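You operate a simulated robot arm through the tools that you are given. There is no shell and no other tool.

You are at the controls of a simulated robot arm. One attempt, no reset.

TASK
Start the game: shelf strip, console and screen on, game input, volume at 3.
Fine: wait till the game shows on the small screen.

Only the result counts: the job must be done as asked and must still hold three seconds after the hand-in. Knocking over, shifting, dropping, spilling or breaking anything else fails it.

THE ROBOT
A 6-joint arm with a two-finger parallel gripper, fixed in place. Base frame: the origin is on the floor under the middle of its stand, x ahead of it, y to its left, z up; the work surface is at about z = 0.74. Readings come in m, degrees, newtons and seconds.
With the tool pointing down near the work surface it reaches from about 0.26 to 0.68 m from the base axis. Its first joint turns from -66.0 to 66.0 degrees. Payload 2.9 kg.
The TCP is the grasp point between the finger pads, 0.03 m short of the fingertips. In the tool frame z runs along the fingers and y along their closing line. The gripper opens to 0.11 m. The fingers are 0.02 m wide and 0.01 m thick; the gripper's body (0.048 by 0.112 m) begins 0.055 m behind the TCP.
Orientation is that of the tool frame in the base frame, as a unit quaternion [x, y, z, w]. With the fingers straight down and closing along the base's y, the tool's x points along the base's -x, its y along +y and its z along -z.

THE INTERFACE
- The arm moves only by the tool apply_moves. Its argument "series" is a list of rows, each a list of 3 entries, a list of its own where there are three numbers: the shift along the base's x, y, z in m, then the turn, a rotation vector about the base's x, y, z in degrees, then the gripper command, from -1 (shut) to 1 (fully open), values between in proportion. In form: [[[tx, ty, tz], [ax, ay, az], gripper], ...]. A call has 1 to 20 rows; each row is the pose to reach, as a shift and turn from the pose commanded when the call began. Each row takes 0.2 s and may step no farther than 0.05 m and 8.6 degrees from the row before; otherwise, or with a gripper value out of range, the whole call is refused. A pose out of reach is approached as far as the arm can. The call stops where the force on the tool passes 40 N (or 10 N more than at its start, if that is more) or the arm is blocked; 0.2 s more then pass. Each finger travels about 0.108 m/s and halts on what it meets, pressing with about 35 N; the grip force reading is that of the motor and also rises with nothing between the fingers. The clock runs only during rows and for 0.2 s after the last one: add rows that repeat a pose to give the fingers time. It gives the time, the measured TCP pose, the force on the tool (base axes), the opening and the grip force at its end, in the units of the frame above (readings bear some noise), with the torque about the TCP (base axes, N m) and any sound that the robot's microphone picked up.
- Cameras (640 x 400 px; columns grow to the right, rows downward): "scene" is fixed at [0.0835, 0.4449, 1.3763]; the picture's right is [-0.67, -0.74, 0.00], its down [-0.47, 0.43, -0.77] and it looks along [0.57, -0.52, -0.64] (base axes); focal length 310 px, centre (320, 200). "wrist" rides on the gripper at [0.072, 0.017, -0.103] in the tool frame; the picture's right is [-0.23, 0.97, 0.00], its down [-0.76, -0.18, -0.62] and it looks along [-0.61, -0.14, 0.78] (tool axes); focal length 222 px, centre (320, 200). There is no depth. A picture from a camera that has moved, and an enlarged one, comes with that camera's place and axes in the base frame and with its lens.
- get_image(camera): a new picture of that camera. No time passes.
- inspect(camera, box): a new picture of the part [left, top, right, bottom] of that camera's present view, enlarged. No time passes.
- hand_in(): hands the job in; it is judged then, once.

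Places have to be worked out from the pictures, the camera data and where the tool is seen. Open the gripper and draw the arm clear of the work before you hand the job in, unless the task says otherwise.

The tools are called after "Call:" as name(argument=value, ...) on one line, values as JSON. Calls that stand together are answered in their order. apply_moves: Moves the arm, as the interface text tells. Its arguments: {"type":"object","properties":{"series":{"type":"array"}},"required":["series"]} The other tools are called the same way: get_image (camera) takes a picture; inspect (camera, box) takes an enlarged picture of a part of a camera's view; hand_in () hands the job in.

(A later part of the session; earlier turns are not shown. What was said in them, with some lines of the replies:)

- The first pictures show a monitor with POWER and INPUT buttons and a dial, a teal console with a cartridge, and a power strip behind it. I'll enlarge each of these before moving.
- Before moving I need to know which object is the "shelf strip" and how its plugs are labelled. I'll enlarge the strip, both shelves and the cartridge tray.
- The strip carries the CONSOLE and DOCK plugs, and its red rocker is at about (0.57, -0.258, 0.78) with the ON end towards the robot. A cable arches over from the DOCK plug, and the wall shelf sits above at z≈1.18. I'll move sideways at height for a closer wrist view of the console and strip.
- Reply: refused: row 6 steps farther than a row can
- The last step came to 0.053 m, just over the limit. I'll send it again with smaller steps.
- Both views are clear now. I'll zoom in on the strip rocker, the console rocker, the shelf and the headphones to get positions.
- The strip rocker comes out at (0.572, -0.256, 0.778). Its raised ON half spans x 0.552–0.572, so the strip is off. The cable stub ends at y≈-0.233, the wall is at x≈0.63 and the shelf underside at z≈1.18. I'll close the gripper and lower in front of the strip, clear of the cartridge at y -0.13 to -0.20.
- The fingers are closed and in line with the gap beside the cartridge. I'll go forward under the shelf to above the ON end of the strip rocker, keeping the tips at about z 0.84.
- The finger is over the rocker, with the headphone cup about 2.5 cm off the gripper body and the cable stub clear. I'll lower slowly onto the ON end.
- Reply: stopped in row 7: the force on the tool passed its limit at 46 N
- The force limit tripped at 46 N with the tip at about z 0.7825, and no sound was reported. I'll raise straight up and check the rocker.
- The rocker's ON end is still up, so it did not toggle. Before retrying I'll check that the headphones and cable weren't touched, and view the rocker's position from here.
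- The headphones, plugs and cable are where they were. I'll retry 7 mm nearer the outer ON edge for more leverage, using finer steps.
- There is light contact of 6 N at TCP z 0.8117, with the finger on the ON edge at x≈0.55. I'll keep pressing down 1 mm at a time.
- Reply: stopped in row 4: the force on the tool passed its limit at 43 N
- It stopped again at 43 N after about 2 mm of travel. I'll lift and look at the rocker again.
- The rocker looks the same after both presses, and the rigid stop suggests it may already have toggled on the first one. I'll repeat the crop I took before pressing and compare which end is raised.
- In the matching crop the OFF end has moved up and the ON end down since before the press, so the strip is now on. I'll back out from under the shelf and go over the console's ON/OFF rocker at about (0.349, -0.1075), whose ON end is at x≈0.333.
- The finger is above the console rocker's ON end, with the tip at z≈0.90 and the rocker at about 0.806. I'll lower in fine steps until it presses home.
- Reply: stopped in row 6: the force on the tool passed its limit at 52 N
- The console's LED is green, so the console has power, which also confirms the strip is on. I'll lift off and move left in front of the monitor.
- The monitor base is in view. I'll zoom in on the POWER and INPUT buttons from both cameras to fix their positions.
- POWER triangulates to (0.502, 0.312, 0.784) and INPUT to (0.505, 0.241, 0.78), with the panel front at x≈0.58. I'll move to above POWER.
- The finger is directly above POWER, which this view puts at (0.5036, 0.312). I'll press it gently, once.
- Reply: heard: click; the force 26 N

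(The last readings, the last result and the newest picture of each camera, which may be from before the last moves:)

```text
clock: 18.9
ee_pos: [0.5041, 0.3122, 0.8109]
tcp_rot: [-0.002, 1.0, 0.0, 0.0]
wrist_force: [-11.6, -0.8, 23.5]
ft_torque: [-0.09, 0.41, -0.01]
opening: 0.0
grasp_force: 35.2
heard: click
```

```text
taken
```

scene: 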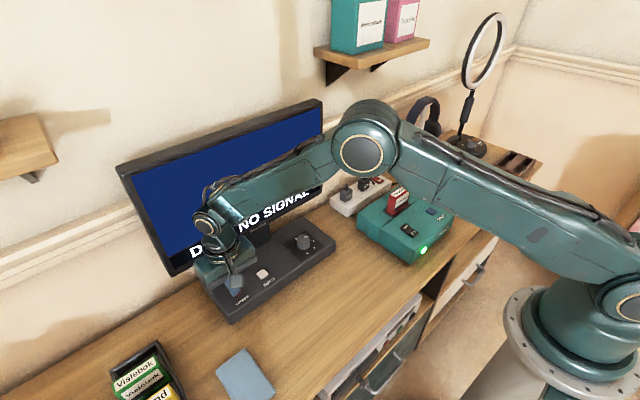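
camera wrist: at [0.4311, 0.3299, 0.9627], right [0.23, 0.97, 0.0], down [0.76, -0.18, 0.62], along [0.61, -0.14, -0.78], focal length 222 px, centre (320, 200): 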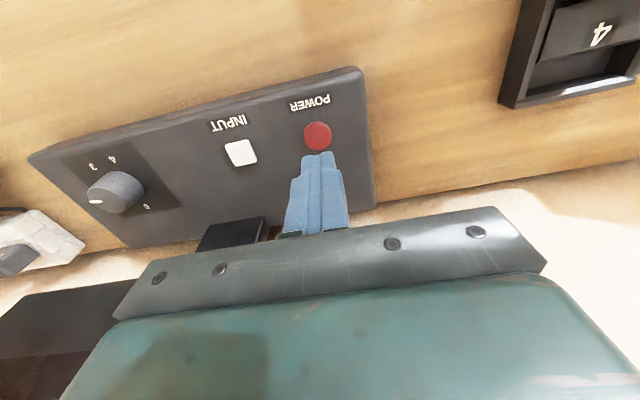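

I heard a click and the screen came on, showing "… NO SIGNAL". I'll lift, read the screen, and move over INPUT.

Call:
apply_moves(series=[[[0, 0, 0.02], [0, 0, 0], -1], [[0, 0, 0.04], [0, 0, 0], -1], [[0, -0.036, 0.04], [0, 0, 0], -1], [[0.001, -0.071, 0.04], [0, 0, 0], -1], [[0.001, -0.071, 0.04], [0, 0, 0], -1]])

Call:
get_image(camera="scene")

Call:
get_image(camera="wrist")

```text
clock: 20.1
ee_pos: [0.5067, 0.2433, 0.8483]
tcp_rot: [0.0, 1.0, 0.001, 0.002]
wrist_force: [0.4, 0.0, -1.1]
ft_torque: [0.01, -0.03, -0.01]
opening: 0.0002
grasp_force: 34.8
```

```text
taken
```

scene: 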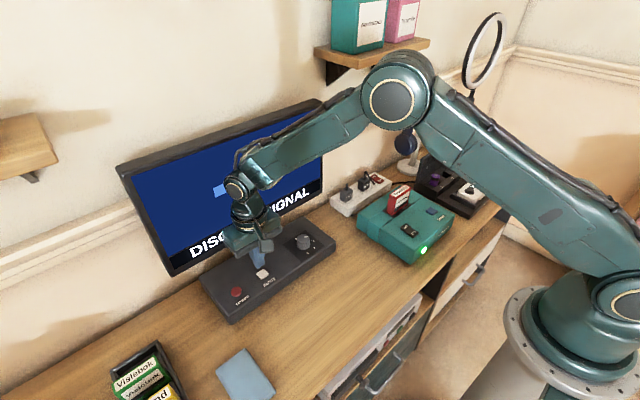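

```text
taken
camera wrist: at [0.4324, 0.2609, 0.9498], right [0.23, 0.97, 0.0], down [0.76, -0.18, 0.62], along [0.61, -0.14, -0.78], focal length 222 px, centre (320, 200)
```

wrist: 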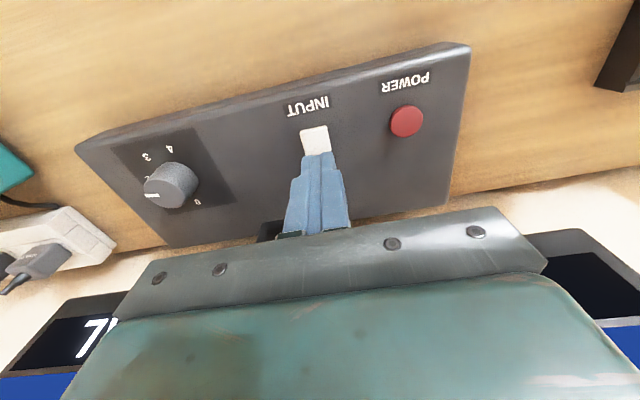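

The screen says "DISC NO SIGNAL", so the disc input is selected. I'll press INPUT once, at (0.5046, 0.240).

Call:
apply_moves(series=[[[-0.001, -0.003, -0.02], [0, 0, 0], -1], [[-0.001, -0.003, -0.032], [0, 0, 0], -1], [[-0.001, -0.003, -0.035], [0, 0, 0], -1], [[-0.001, -0.003, -0.037], [0, 0, 0], -1], [[-0.001, -0.003, -0.039], [0, 0, 0], -1]])

Call:
get_image(camera="scene")

```text
clock: 21.3
ee_pos: [0.5031, 0.238, 0.8088]
tcp_rot: [-0.001, 1.0, 0.0, 0.001]
wrist_force: [-6.6, 0.5, 13.9]
ft_torque: [0.02, 0.23, -0.01]
opening: 0.0
grasp_force: 35.3
heard: click
```

```text
taken
```

scene: 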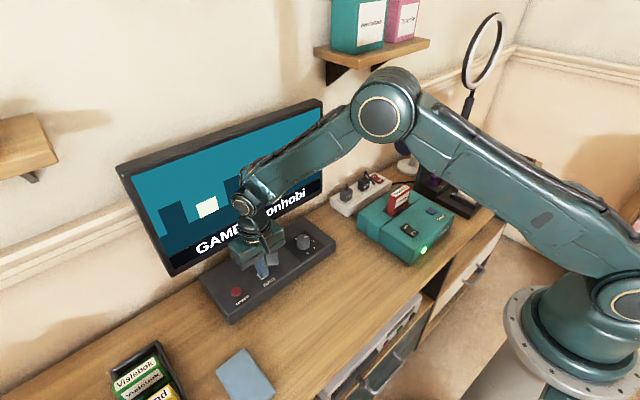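

I heard the click, and the screen now shows "GAME … Yeonhobi". Next is the volume dial, so I'll lift, open the gripper part-way and take a close look at it.

Call:
apply_moves(series=[[[0, 0, 0.03], [0, 0, 0], -1], [[-0.01, 0, 0.075], [0, 0, 0], -1], [[-0.03, -0.04, 0.09], [0, 0, 0], 0.1], [[-0.05, -0.08, 0.09], [0, 0, 0], 0.1], [[-0.06, -0.125, 0.09], [0, 0, 0], 0.1], [[-0.06, -0.125, 0.09], [0, 0, 0], 0.1]])

Call:
get_image(camera="wrist")

Call:
get_image(camera="scene")

```text
clock: 22.7
ee_pos: [0.4446, 0.1113, 0.8958]
tcp_rot: [-0.001, 1.0, 0.0, 0.0]
wrist_force: [-0.5, -0.4, 0.2]
ft_torque: [0.01, 0.0, -0.01]
opening: 0.0606
grasp_force: 0.1
```

```text
taken
camera wrist: at [0.3713, 0.129, 0.9978], right [0.23, 0.97, 0.0], down [0.76, -0.18, 0.62], along [0.61, -0.14, -0.78], focal length 222 px, centre (320, 200)
```

wrist: 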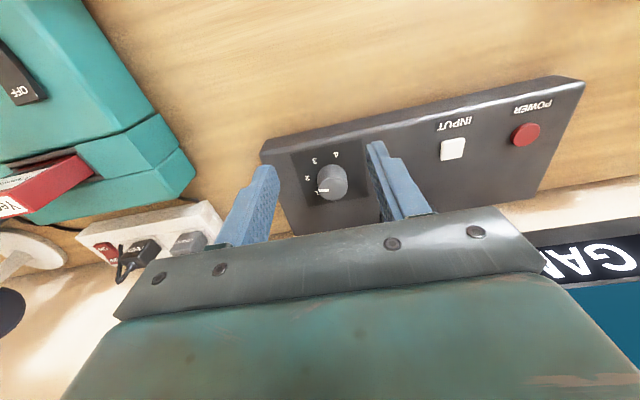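

```text
taken
```

scene: 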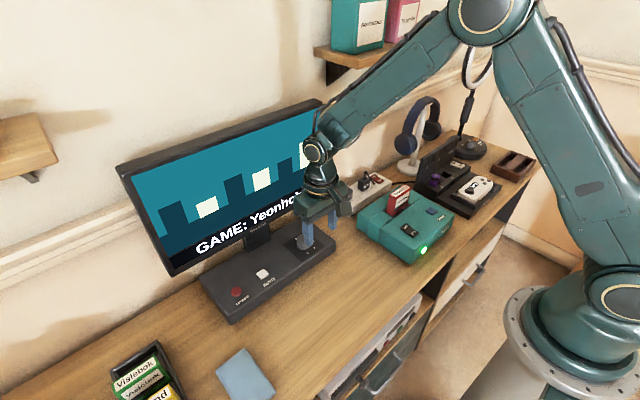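

The screen reads "GAME: Yeonho…". I'll zoom in on the dial to read where its pointer is.

Call:
inspect(camera="wrist", box=[280, 140, 380, 210])

Call:
inspect(camera="scene", box=[280, 215, 340, 260])

```text
5.71 times, centred on (330, 175) of wrist
camera zoom: at [0.3713, 0.129, 0.9978], right [0.23, 0.97, 0.0], down [0.76, -0.18, 0.62], along [0.61, -0.14, -0.78], focal length 1269 px, centre (263, 343)
```

zoom: 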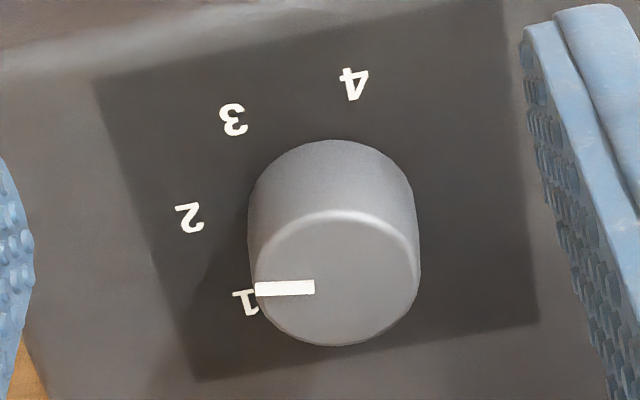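

```text
8.89 times, centred on (310, 238) of scene
camera zoom: at [0.0835, 0.4449, 1.3763], right [-0.67, -0.74, 0.0], down [-0.47, 0.43, -0.77], along [0.57, -0.52, -0.64], focal length 2760 px, centre (409, -133)
```

zoom: 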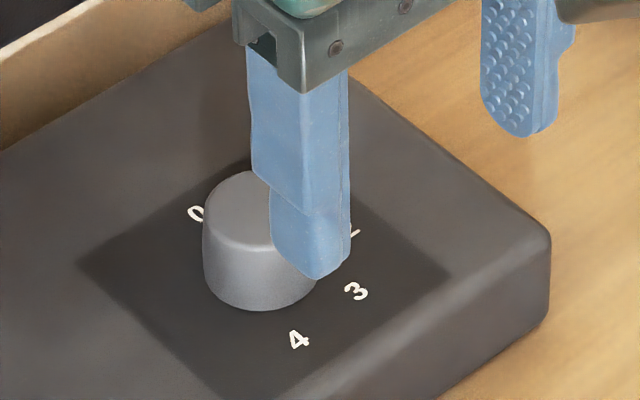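

The labels sit 50° apart around the knob centre (0.513, 0.111). The pointer is at about 100°, which is 2, so it needs +50° clockwise to reach 3. Before gripping I'll check the monitor panel's clearance.

Call:
inspect(camera="wrist", box=[500, 180, 640, 280])

Call:
inspect(camera="scene", box=[110, 90, 350, 290])

```text
4.00 times, centred on (570, 230) of wrist
camera zoom: at [0.3713, 0.129, 0.9978], right [0.23, 0.97, 0.0], down [0.76, -0.18, 0.62], along [0.61, -0.14, -0.78], focal length 888 px, centre (-680, 80)
```

zoom: 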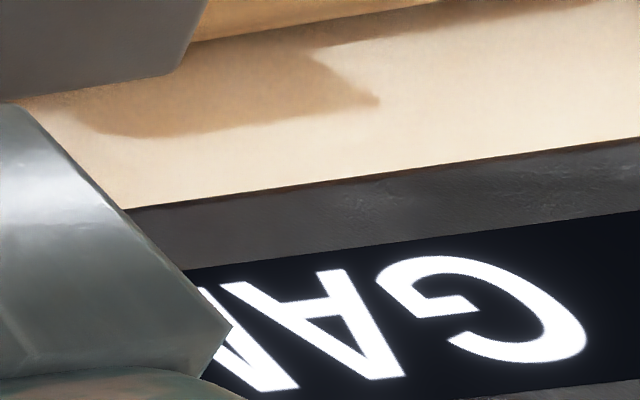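

```text
2.00 times, centred on (230, 190) of scene
camera zoom: at [0.0835, 0.4449, 1.3763], right [-0.67, -0.74, 0.0], down [-0.47, 0.43, -0.77], along [0.57, -0.52, -0.64], focal length 621 px, centre (500, 220)
```

zoom: 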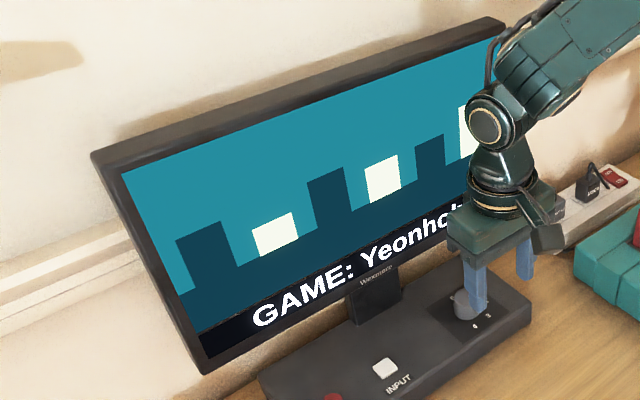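

The panel's lower edge is at x≈0.582, z≈0.842. I'll start the grip at a yaw of +25° and end at -25°, which keeps the gripper body about 2 cm from the screen. First I'll position above the knob at +25°.

Call:
apply_moves(series=[[[0.023, 0, 0], [0, 0, 8.4], 0.1], [[0.046, 0, 0], [0, 0, 16.8], 0.1], [[0.0685, 0, 0], [0, 0, 25], 0.1], [[0.0685, 0, -0.03], [0, 0, 25], 0.1], [[0.0685, 0, -0.03], [0, 0, 25], 0.1]])

Call:
get_image(camera="wrist")

Call:
get_image(camera="scene")

```text
clock: 23.9
ee_pos: [0.5143, 0.1129, 0.8713]
tcp_rot: [-0.217, 0.976, 0.001, 0.001]
wrist_force: [-0.1, -1.0, 0.4]
ft_torque: [0.0, -0.01, -0.02]
opening: 0.0606
grasp_force: 0.0
```

```text
taken
camera wrist: at [0.439, 0.0975, 0.9729], right [-0.21, 0.98, 0.0], down [0.76, 0.16, 0.62], along [0.61, 0.13, -0.78], focal length 222 px, centre (320, 200)
```

wrist: 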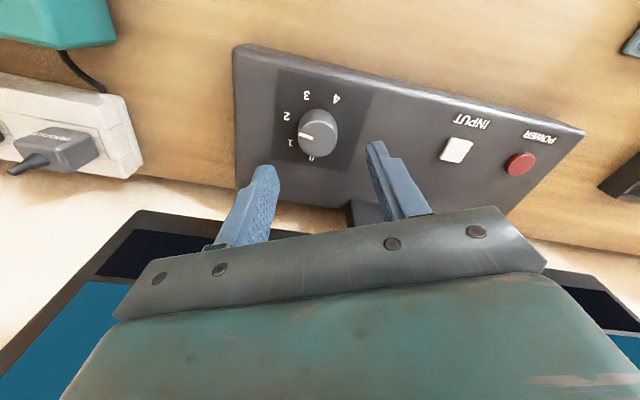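

```text
taken
```

scene: 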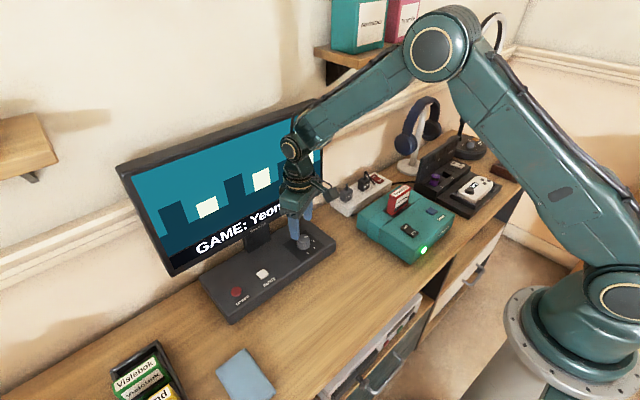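

The TCP reads (0.514, 0.113, 0.871) at +25° yaw. I'll zoom in on the knob to check the centring before descending.

Call:
inspect(camera="wrist", box=[260, 70, 400, 180])

Call:
inspect(camera="scene", box=[265, 180, 345, 260])

```text
3.64 times, centred on (330, 125) of wrist
camera zoom: at [0.439, 0.0975, 0.9729], right [-0.21, 0.98, 0.0], down [0.76, 0.16, 0.62], along [0.61, 0.13, -0.78], focal length 808 px, centre (284, 473)
```

zoom: 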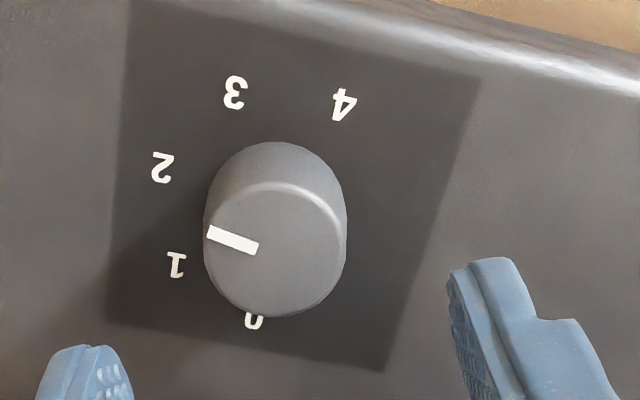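

```text
5.00 times, centred on (305, 220) of scene
camera zoom: at [0.0835, 0.4449, 1.3763], right [-0.67, -0.74, 0.0], down [-0.47, 0.43, -0.77], along [0.57, -0.52, -0.64], focal length 1552 px, centre (395, 100)
```

zoom: 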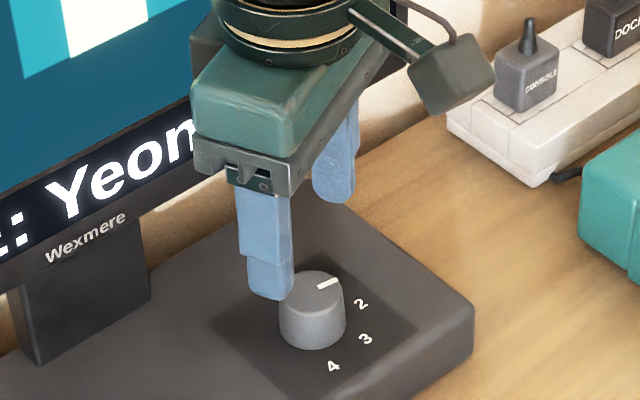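

This view puts the knob top at (0.512, 0.111). I'll correct by 2 mm and descend around the knob.

Call:
apply_moves(series=[[[-0.002, -0.002, -0.02], [0, 0, 0], 0.1], [[-0.002, -0.002, -0.035], [0, 0, 0], 0.1], [[-0.002, -0.002, -0.045], [0, 0, 0], 0.1], [[-0.002, -0.002, -0.05], [0, 0, 0], 0.1], [[-0.002, -0.002, -0.05], [0, 0, 0], 0.1], [[-0.002, -0.002, -0.05], [0, 0, 0], 0.1]])

Call:
get_image(camera="wrist")

Call:
inspect(camera="scene", box=[265, 180, 345, 260])

```text
clock: 25.3
ee_pos: [0.5099, 0.1104, 0.8198]
tcp_rot: [-0.217, 0.976, 0.001, 0.001]
wrist_force: [-0.2, -0.3, 0.5]
ft_torque: [0.02, 0.01, 0.01]
opening: 0.0604
grasp_force: 0.0
```

```text
taken
camera wrist: at [0.4366, 0.0961, 0.922], right [-0.21, 0.98, 0.0], down [0.76, 0.16, 0.62], along [0.61, 0.13, -0.78], focal length 222 px, centre (320, 200)
```

wrist: 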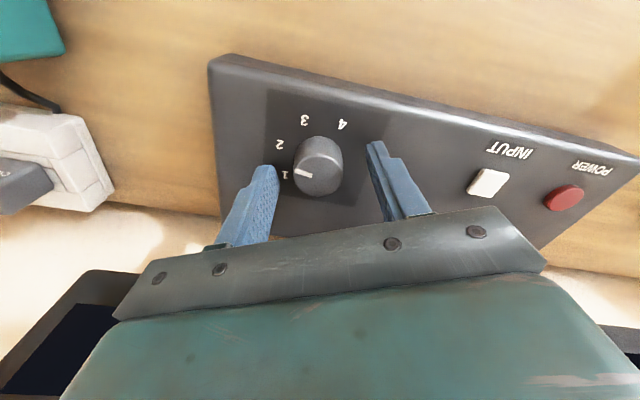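

```text
5.00 times, centred on (305, 220) of scene
camera zoom: at [0.0835, 0.4449, 1.3763], right [-0.67, -0.74, 0.0], down [-0.47, 0.43, -0.77], along [0.57, -0.52, -0.64], focal length 1552 px, centre (395, 100)
```

zoom: 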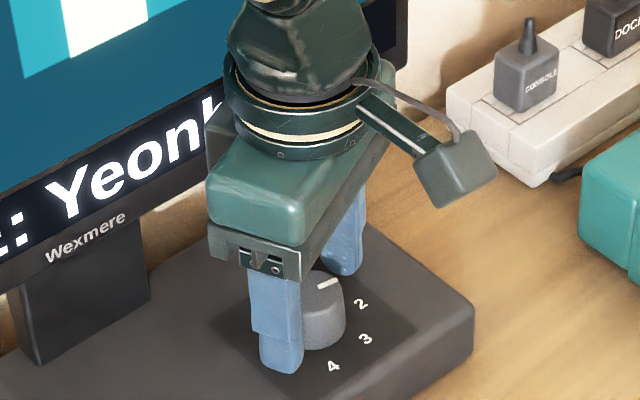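

The fingers straddle the knob cleanly. One more close-up will fix the centring along the pads before I close.

Call:
inspect(camera="wrist", box=[270, 110, 370, 210])

```text
4.00 times, centred on (320, 160) of wrist
camera zoom: at [0.4366, 0.0961, 0.922], right [-0.21, 0.98, 0.0], down [0.76, 0.16, 0.62], along [0.61, 0.13, -0.78], focal length 888 px, centre (320, 360)
```

zoom: 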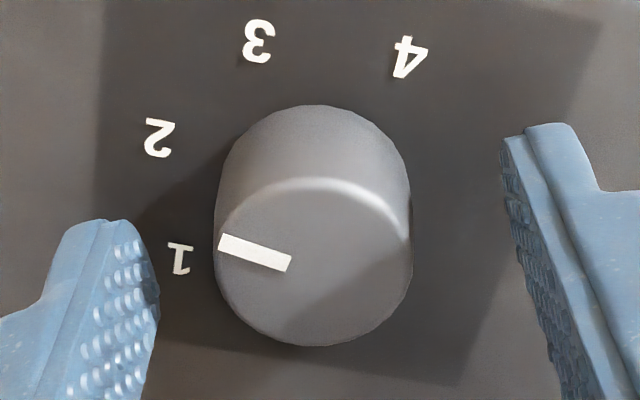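

The knob centre is (0.5116, 0.111), so I'll shift +2 mm in x, go 7 mm lower and close on it.

Call:
apply_moves(series=[[[0.002, 0.0003, -0.003], [0, 0, 0], 0.1], [[0.002, 0.0003, -0.007], [0, 0, 0], 0.1], [[0.002, 0.0003, -0.007], [0, 0, 0], 0.1], [[0.002, 0.0003, -0.007], [0, 0, 0], -1], [[0.002, 0.0003, -0.007], [0, 0, 0], -1], [[0.002, 0.0003, -0.007], [0, 0, 0], -1]])

Call:
inspect(camera="wrist", box=[260, 110, 400, 230])

```text
clock: 26.7
ee_pos: [0.5116, 0.1097, 0.8129]
tcp_rot: [-0.215, 0.977, 0.0, 0.002]
wrist_force: [6.7, -10.0, -3.4]
ft_torque: [-0.29, -0.45, 0.01]
opening: 0.0326
grasp_force: 45.0
```

```text
3.33 times, centred on (330, 170) of wrist
camera zoom: at [0.439, 0.0962, 0.9143], right [-0.2, 0.98, 0.0], down [0.76, 0.16, 0.63], along [0.61, 0.13, -0.78], focal length 740 px, centre (287, 300)
```

zoom: 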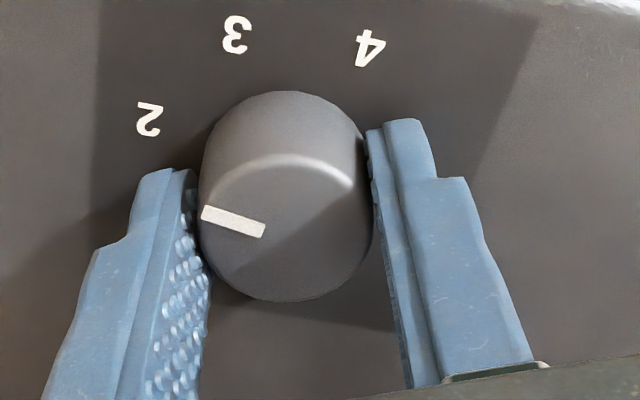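

The knob is gripped at 32.6 mm with a slight sideways bias. I'll relax that by under a millimetre and turn clockwise 50°, from 2 to 3.

Call:
apply_moves(series=[[[0.0003, -0.0006, 0], [0, 0, -5], -1], [[0.0003, -0.0006, 0], [0, 0, -10], -1], [[0.0003, -0.0006, 0], [0, 0, -15], -1], [[0.0003, -0.0006, 0], [0, 0, -20], -1], [[0.0003, -0.0006, 0], [0, 0, -25], -1], [[0.0003, -0.0006, 0], [0, 0, -30], -1], [[0.0003, -0.0006, 0], [0, 0, -35], -1], [[0.0003, -0.0006, 0], [0, 0, -40], -1], [[0.0003, -0.0006, 0], [0, 0, -45], -1], [[0.0003, -0.0006, 0], [0, 0, -50], -1], [[0.0003, -0.0006, 0], [0, 0, -50], -1]])

Call:
inspect(camera="wrist", box=[260, 110, 400, 230])

Call:
get_image(camera="scene")

```text
clock: 29.1
ee_pos: [0.5132, 0.1099, 0.8121]
tcp_rot: [0.217, 0.976, -0.001, 0.001]
wrist_force: [-0.2, -11.0, 5.2]
ft_torque: [-0.83, -0.64, 0.02]
opening: 0.0327
grasp_force: 44.7
```

```text
3.33 times, centred on (330, 170) of wrist
camera zoom: at [0.4535, 0.1566, 0.9143], right [0.62, 0.79, 0.0], down [0.61, -0.48, 0.62], along [0.49, -0.39, -0.78], focal length 740 px, centre (287, 300)
```

zoom: 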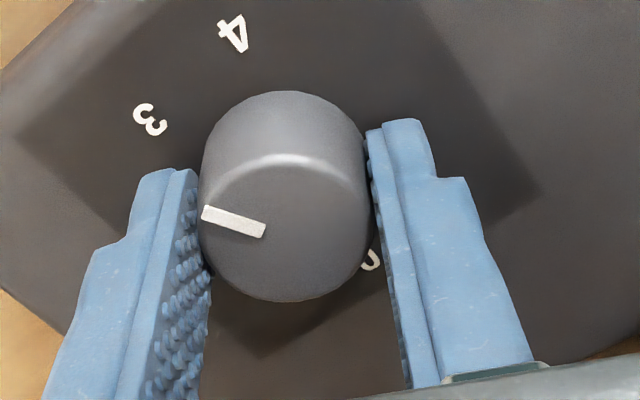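

```text
taken
```

scene: 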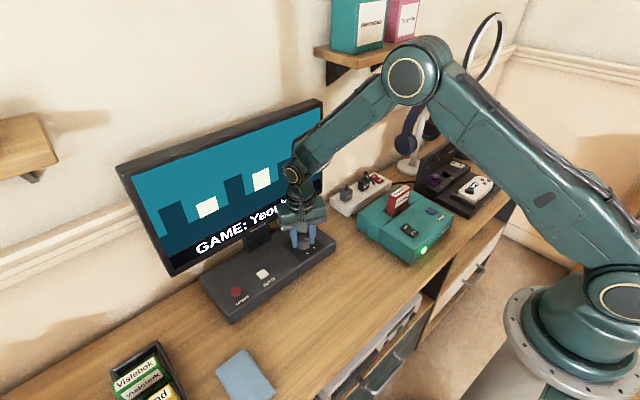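

The knob turned with the gripper, and in this view the pointer (about 146°) lines up with label 3 (about 146°). I'll release and rise straight up to check.

Call:
apply_moves(series=[[[0, 0, 0], [0, 0, 0], 0.1], [[0, 0, 0], [0, 0, 0], 0.1], [[0, 0, 0.02], [0, 0, 0], 0.1], [[0, 0, 0.05], [0, 0, 0], 0.1], [[0, 0, 0.08], [0, 0, 0], 0.1], [[-0.03, 0, 0.09], [0, 0, 8], 0.1], [[-0.06, 0, 0.09], [0, 0, 16], 0.1], [[-0.07, 0, 0.09], [0, 0, 24], 0.1], [[-0.07, 0, 0.09], [0, 0, 24], 0.1]])

Call:
get_image(camera="wrist")

Call:
inspect(camera="wrist", box=[280, 140, 380, 210])

Call:
inspect(camera="scene", box=[270, 215, 350, 265])

```text
clock: 31.1
ee_pos: [0.4407, 0.1095, 0.904]
tcp_rot: [0.007, 1.0, 0.0, 0.001]
wrist_force: [-0.2, -0.6, 0.0]
ft_torque: [0.01, -0.03, -0.01]
opening: 0.0605
grasp_force: 0.0
```

```text
taken
camera wrist: at [0.3684, 0.1281, 1.0054], right [0.24, 0.97, 0.0], down [0.76, -0.19, 0.62], along [0.61, -0.15, -0.78], focal length 222 px, centre (320, 200)
```

wrist: 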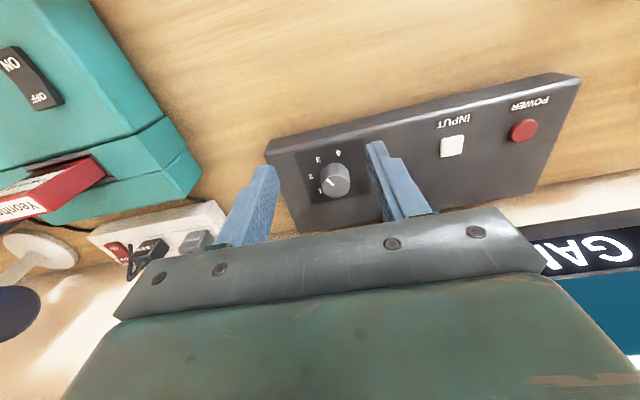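

```text
5.71 times, centred on (330, 175) of wrist
camera zoom: at [0.3684, 0.1281, 1.0054], right [0.24, 0.97, 0.0], down [0.76, -0.19, 0.62], along [0.61, -0.15, -0.78], focal length 1269 px, centre (263, 343)
```

zoom: 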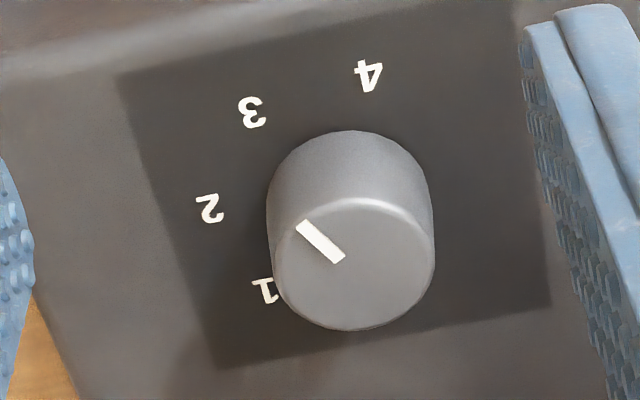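

```text
8.00 times, centred on (310, 240) of scene
camera zoom: at [0.0834, 0.4449, 1.3763], right [-0.67, -0.74, 0.0], down [-0.47, 0.43, -0.77], along [0.57, -0.52, -0.64], focal length 2484 px, centre (400, -120)
```

zoom: 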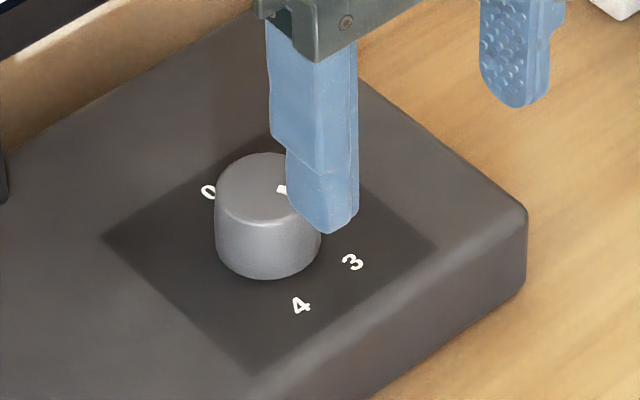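

The dial now reads 3: the pointer measures about 148° against the label's 148°. I'll open the gripper and back away to near the start pose, then check the screen.

Call:
apply_moves(series=[[[-0.02, -0.01, 0.04], [0, 0, 0], 1], [[-0.04, -0.025, 0.08], [0, 0, 0], 1], [[-0.06, -0.04, 0.12], [0, 0, 0], 1], [[-0.06, -0.055, 0.16], [0, 0, 0], 1], [[-0.06, -0.085, 0.172], [0, 0, 0], 1], [[-0.06, -0.125, 0.172], [0, 0, 0], 1], [[-0.06, -0.165, 0.172], [0, 0, 0], 1], [[-0.06, -0.165, 0.172], [0, 0, 0], 1]])

Call:
get_image(camera="scene")

Call:
inspect(camera="scene", box=[100, 90, 340, 330])

Call:
inspect(camera="scene", box=[330, 150, 540, 270])

Call:
inspect(camera="scene", box=[280, 220, 340, 265])

```text
clock: 32.9
ee_pos: [0.3798, -0.0578, 1.0755]
tcp_rot: [0.008, 1.0, 0.0, 0.001]
wrist_force: [0.1, -0.2, -0.2]
ft_torque: [0.0, 0.02, 0.0]
opening: 0.11
grasp_force: 0.0
```

```text
taken
```

scene: 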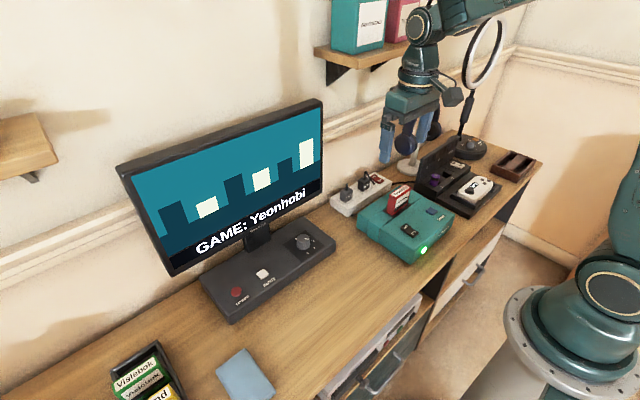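

```text
1.67 times, centred on (220, 210) of scene
camera zoom: at [0.0835, 0.4449, 1.3763], right [-0.67, -0.74, 0.0], down [-0.47, 0.43, -0.77], along [0.57, -0.52, -0.64], focal length 518 px, centre (487, 183)
```

zoom: 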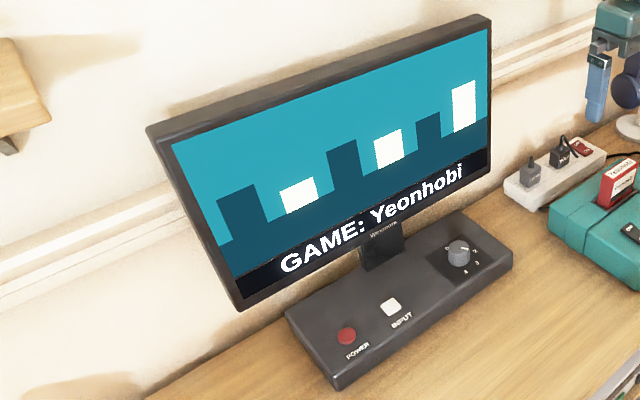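

```text
3.05 times, centred on (435, 210) of scene
camera zoom: at [0.0835, 0.4449, 1.3763], right [-0.67, -0.74, 0.0], down [-0.47, 0.43, -0.77], along [0.57, -0.52, -0.64], focal length 946 px, centre (-30, 170)
```

zoom: 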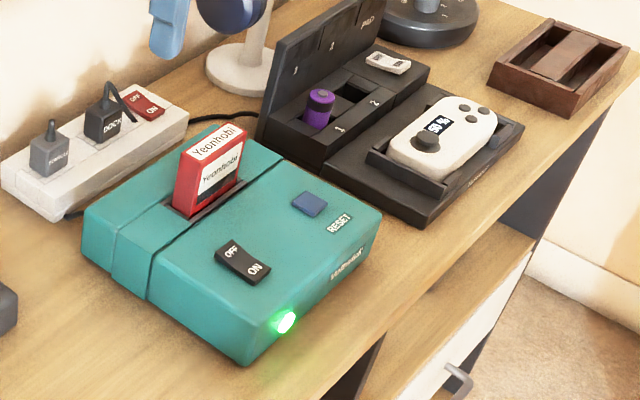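

```text
8.89 times, centred on (310, 242) of scene
camera zoom: at [0.0835, 0.4449, 1.3763], right [-0.67, -0.74, 0.0], down [-0.47, 0.43, -0.77], along [0.57, -0.52, -0.64], focal length 2760 px, centre (409, -178)
```

zoom: 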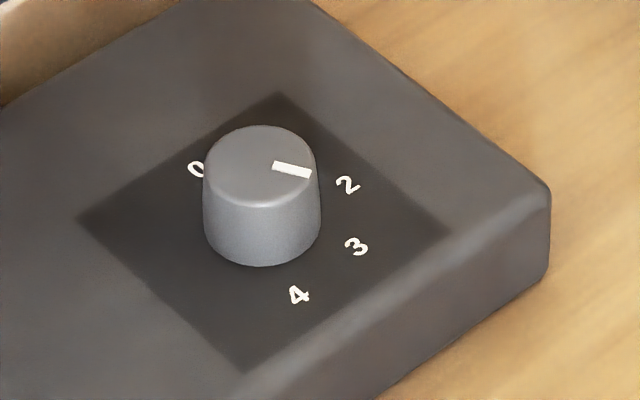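

Everything reads right: strip on, console LED green, the screen shows "GAME: Yeonhobi", and the dial is at 3 from both cameras. I'll wait a few seconds with the arm clear to make sure it holds.

Call:
apply_moves(series=[[[0, 0, 0], [0, 0, 0], 1], [[0, 0, 0], [0, 0, 0], 1], [[0, 0, 0], [0, 0, 0], 1], [[0, 0, 0], [0, 0, 0], 1], [[0, 0, 0], [0, 0, 0], 1], [[0, 0, 0], [0, 0, 0], 1], [[0, 0, 0], [0, 0, 0], 1], [[0, 0, 0], [0, 0, 0], 1], [[0, 0, 0], [0, 0, 0], 1], [[0, 0, 0], [0, 0, 0], 1], [[0, 0, 0], [0, 0, 0], 1], [[0, 0, 0], [0, 0, 0], 1], [[0, 0, 0], [0, 0, 0], 1], [[0, 0, 0], [0, 0, 0], 1], [[0, 0, 0], [0, 0, 0], 1]])

Call:
get_image(camera="scene")

Call:
get_image(camera="wrist")

```text
clock: 36.1
ee_pos: [0.3805, -0.0565, 1.0768]
tcp_rot: [0.007, 1.0, 0.0, 0.001]
wrist_force: [0.6, 0.1, 0.3]
ft_torque: [-0.02, 0.03, 0.02]
opening: 0.11
grasp_force: 0.1
```

```text
taken
```

scene: 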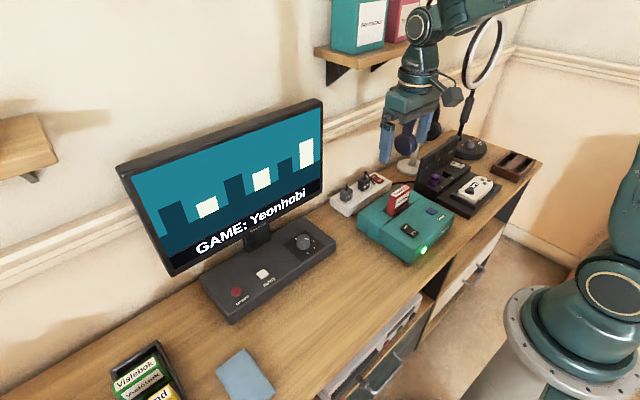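

```text
taken
camera wrist: at [0.3073, -0.0385, 1.1778], right [0.24, 0.97, 0.0], down [0.76, -0.19, 0.62], along [0.61, -0.15, -0.78], focal length 222 px, centre (320, 200)
```

wrist: 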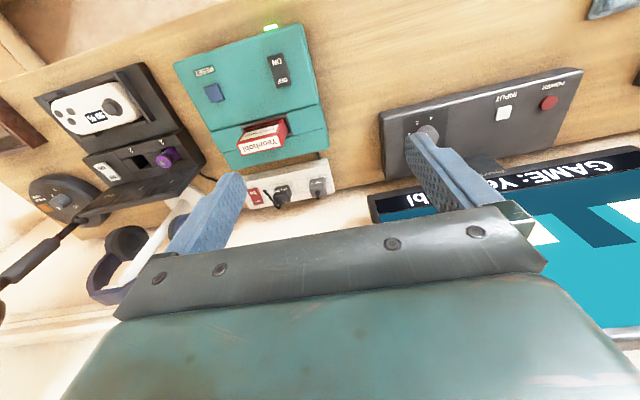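

After more than three seconds the screen still shows "GAME: Yeonhobi", the strip and console are on, and the dial is at 3. Nothing else has moved and the arm is clear with the gripper open, so I'm handing in.

Call:
hand_in()

```text
The job is handed in.
```

The game is running: the screen shows "GAME: Yeonhobi". I waited more than three seconds to make sure it held, then handed the job in. I took the "small screen" to be the desk monitor.

- **Strip:** on. It gave no click, but the rocker visibly flipped and the console got power. I pressed it a second time before I could tell it had already switched. That changed nothing.
- **Console:** on, with its green LED lit.
- **Screen:** on. It started on the disc input with no signal, and one press of INPUT switched it to the game.
- **Volume:** turned from 2 to 3. The pointer lines up with the 3 in both camera views.

In the pictures nothing else on the desk moved. The arm was clear with the gripper open at hand-in.
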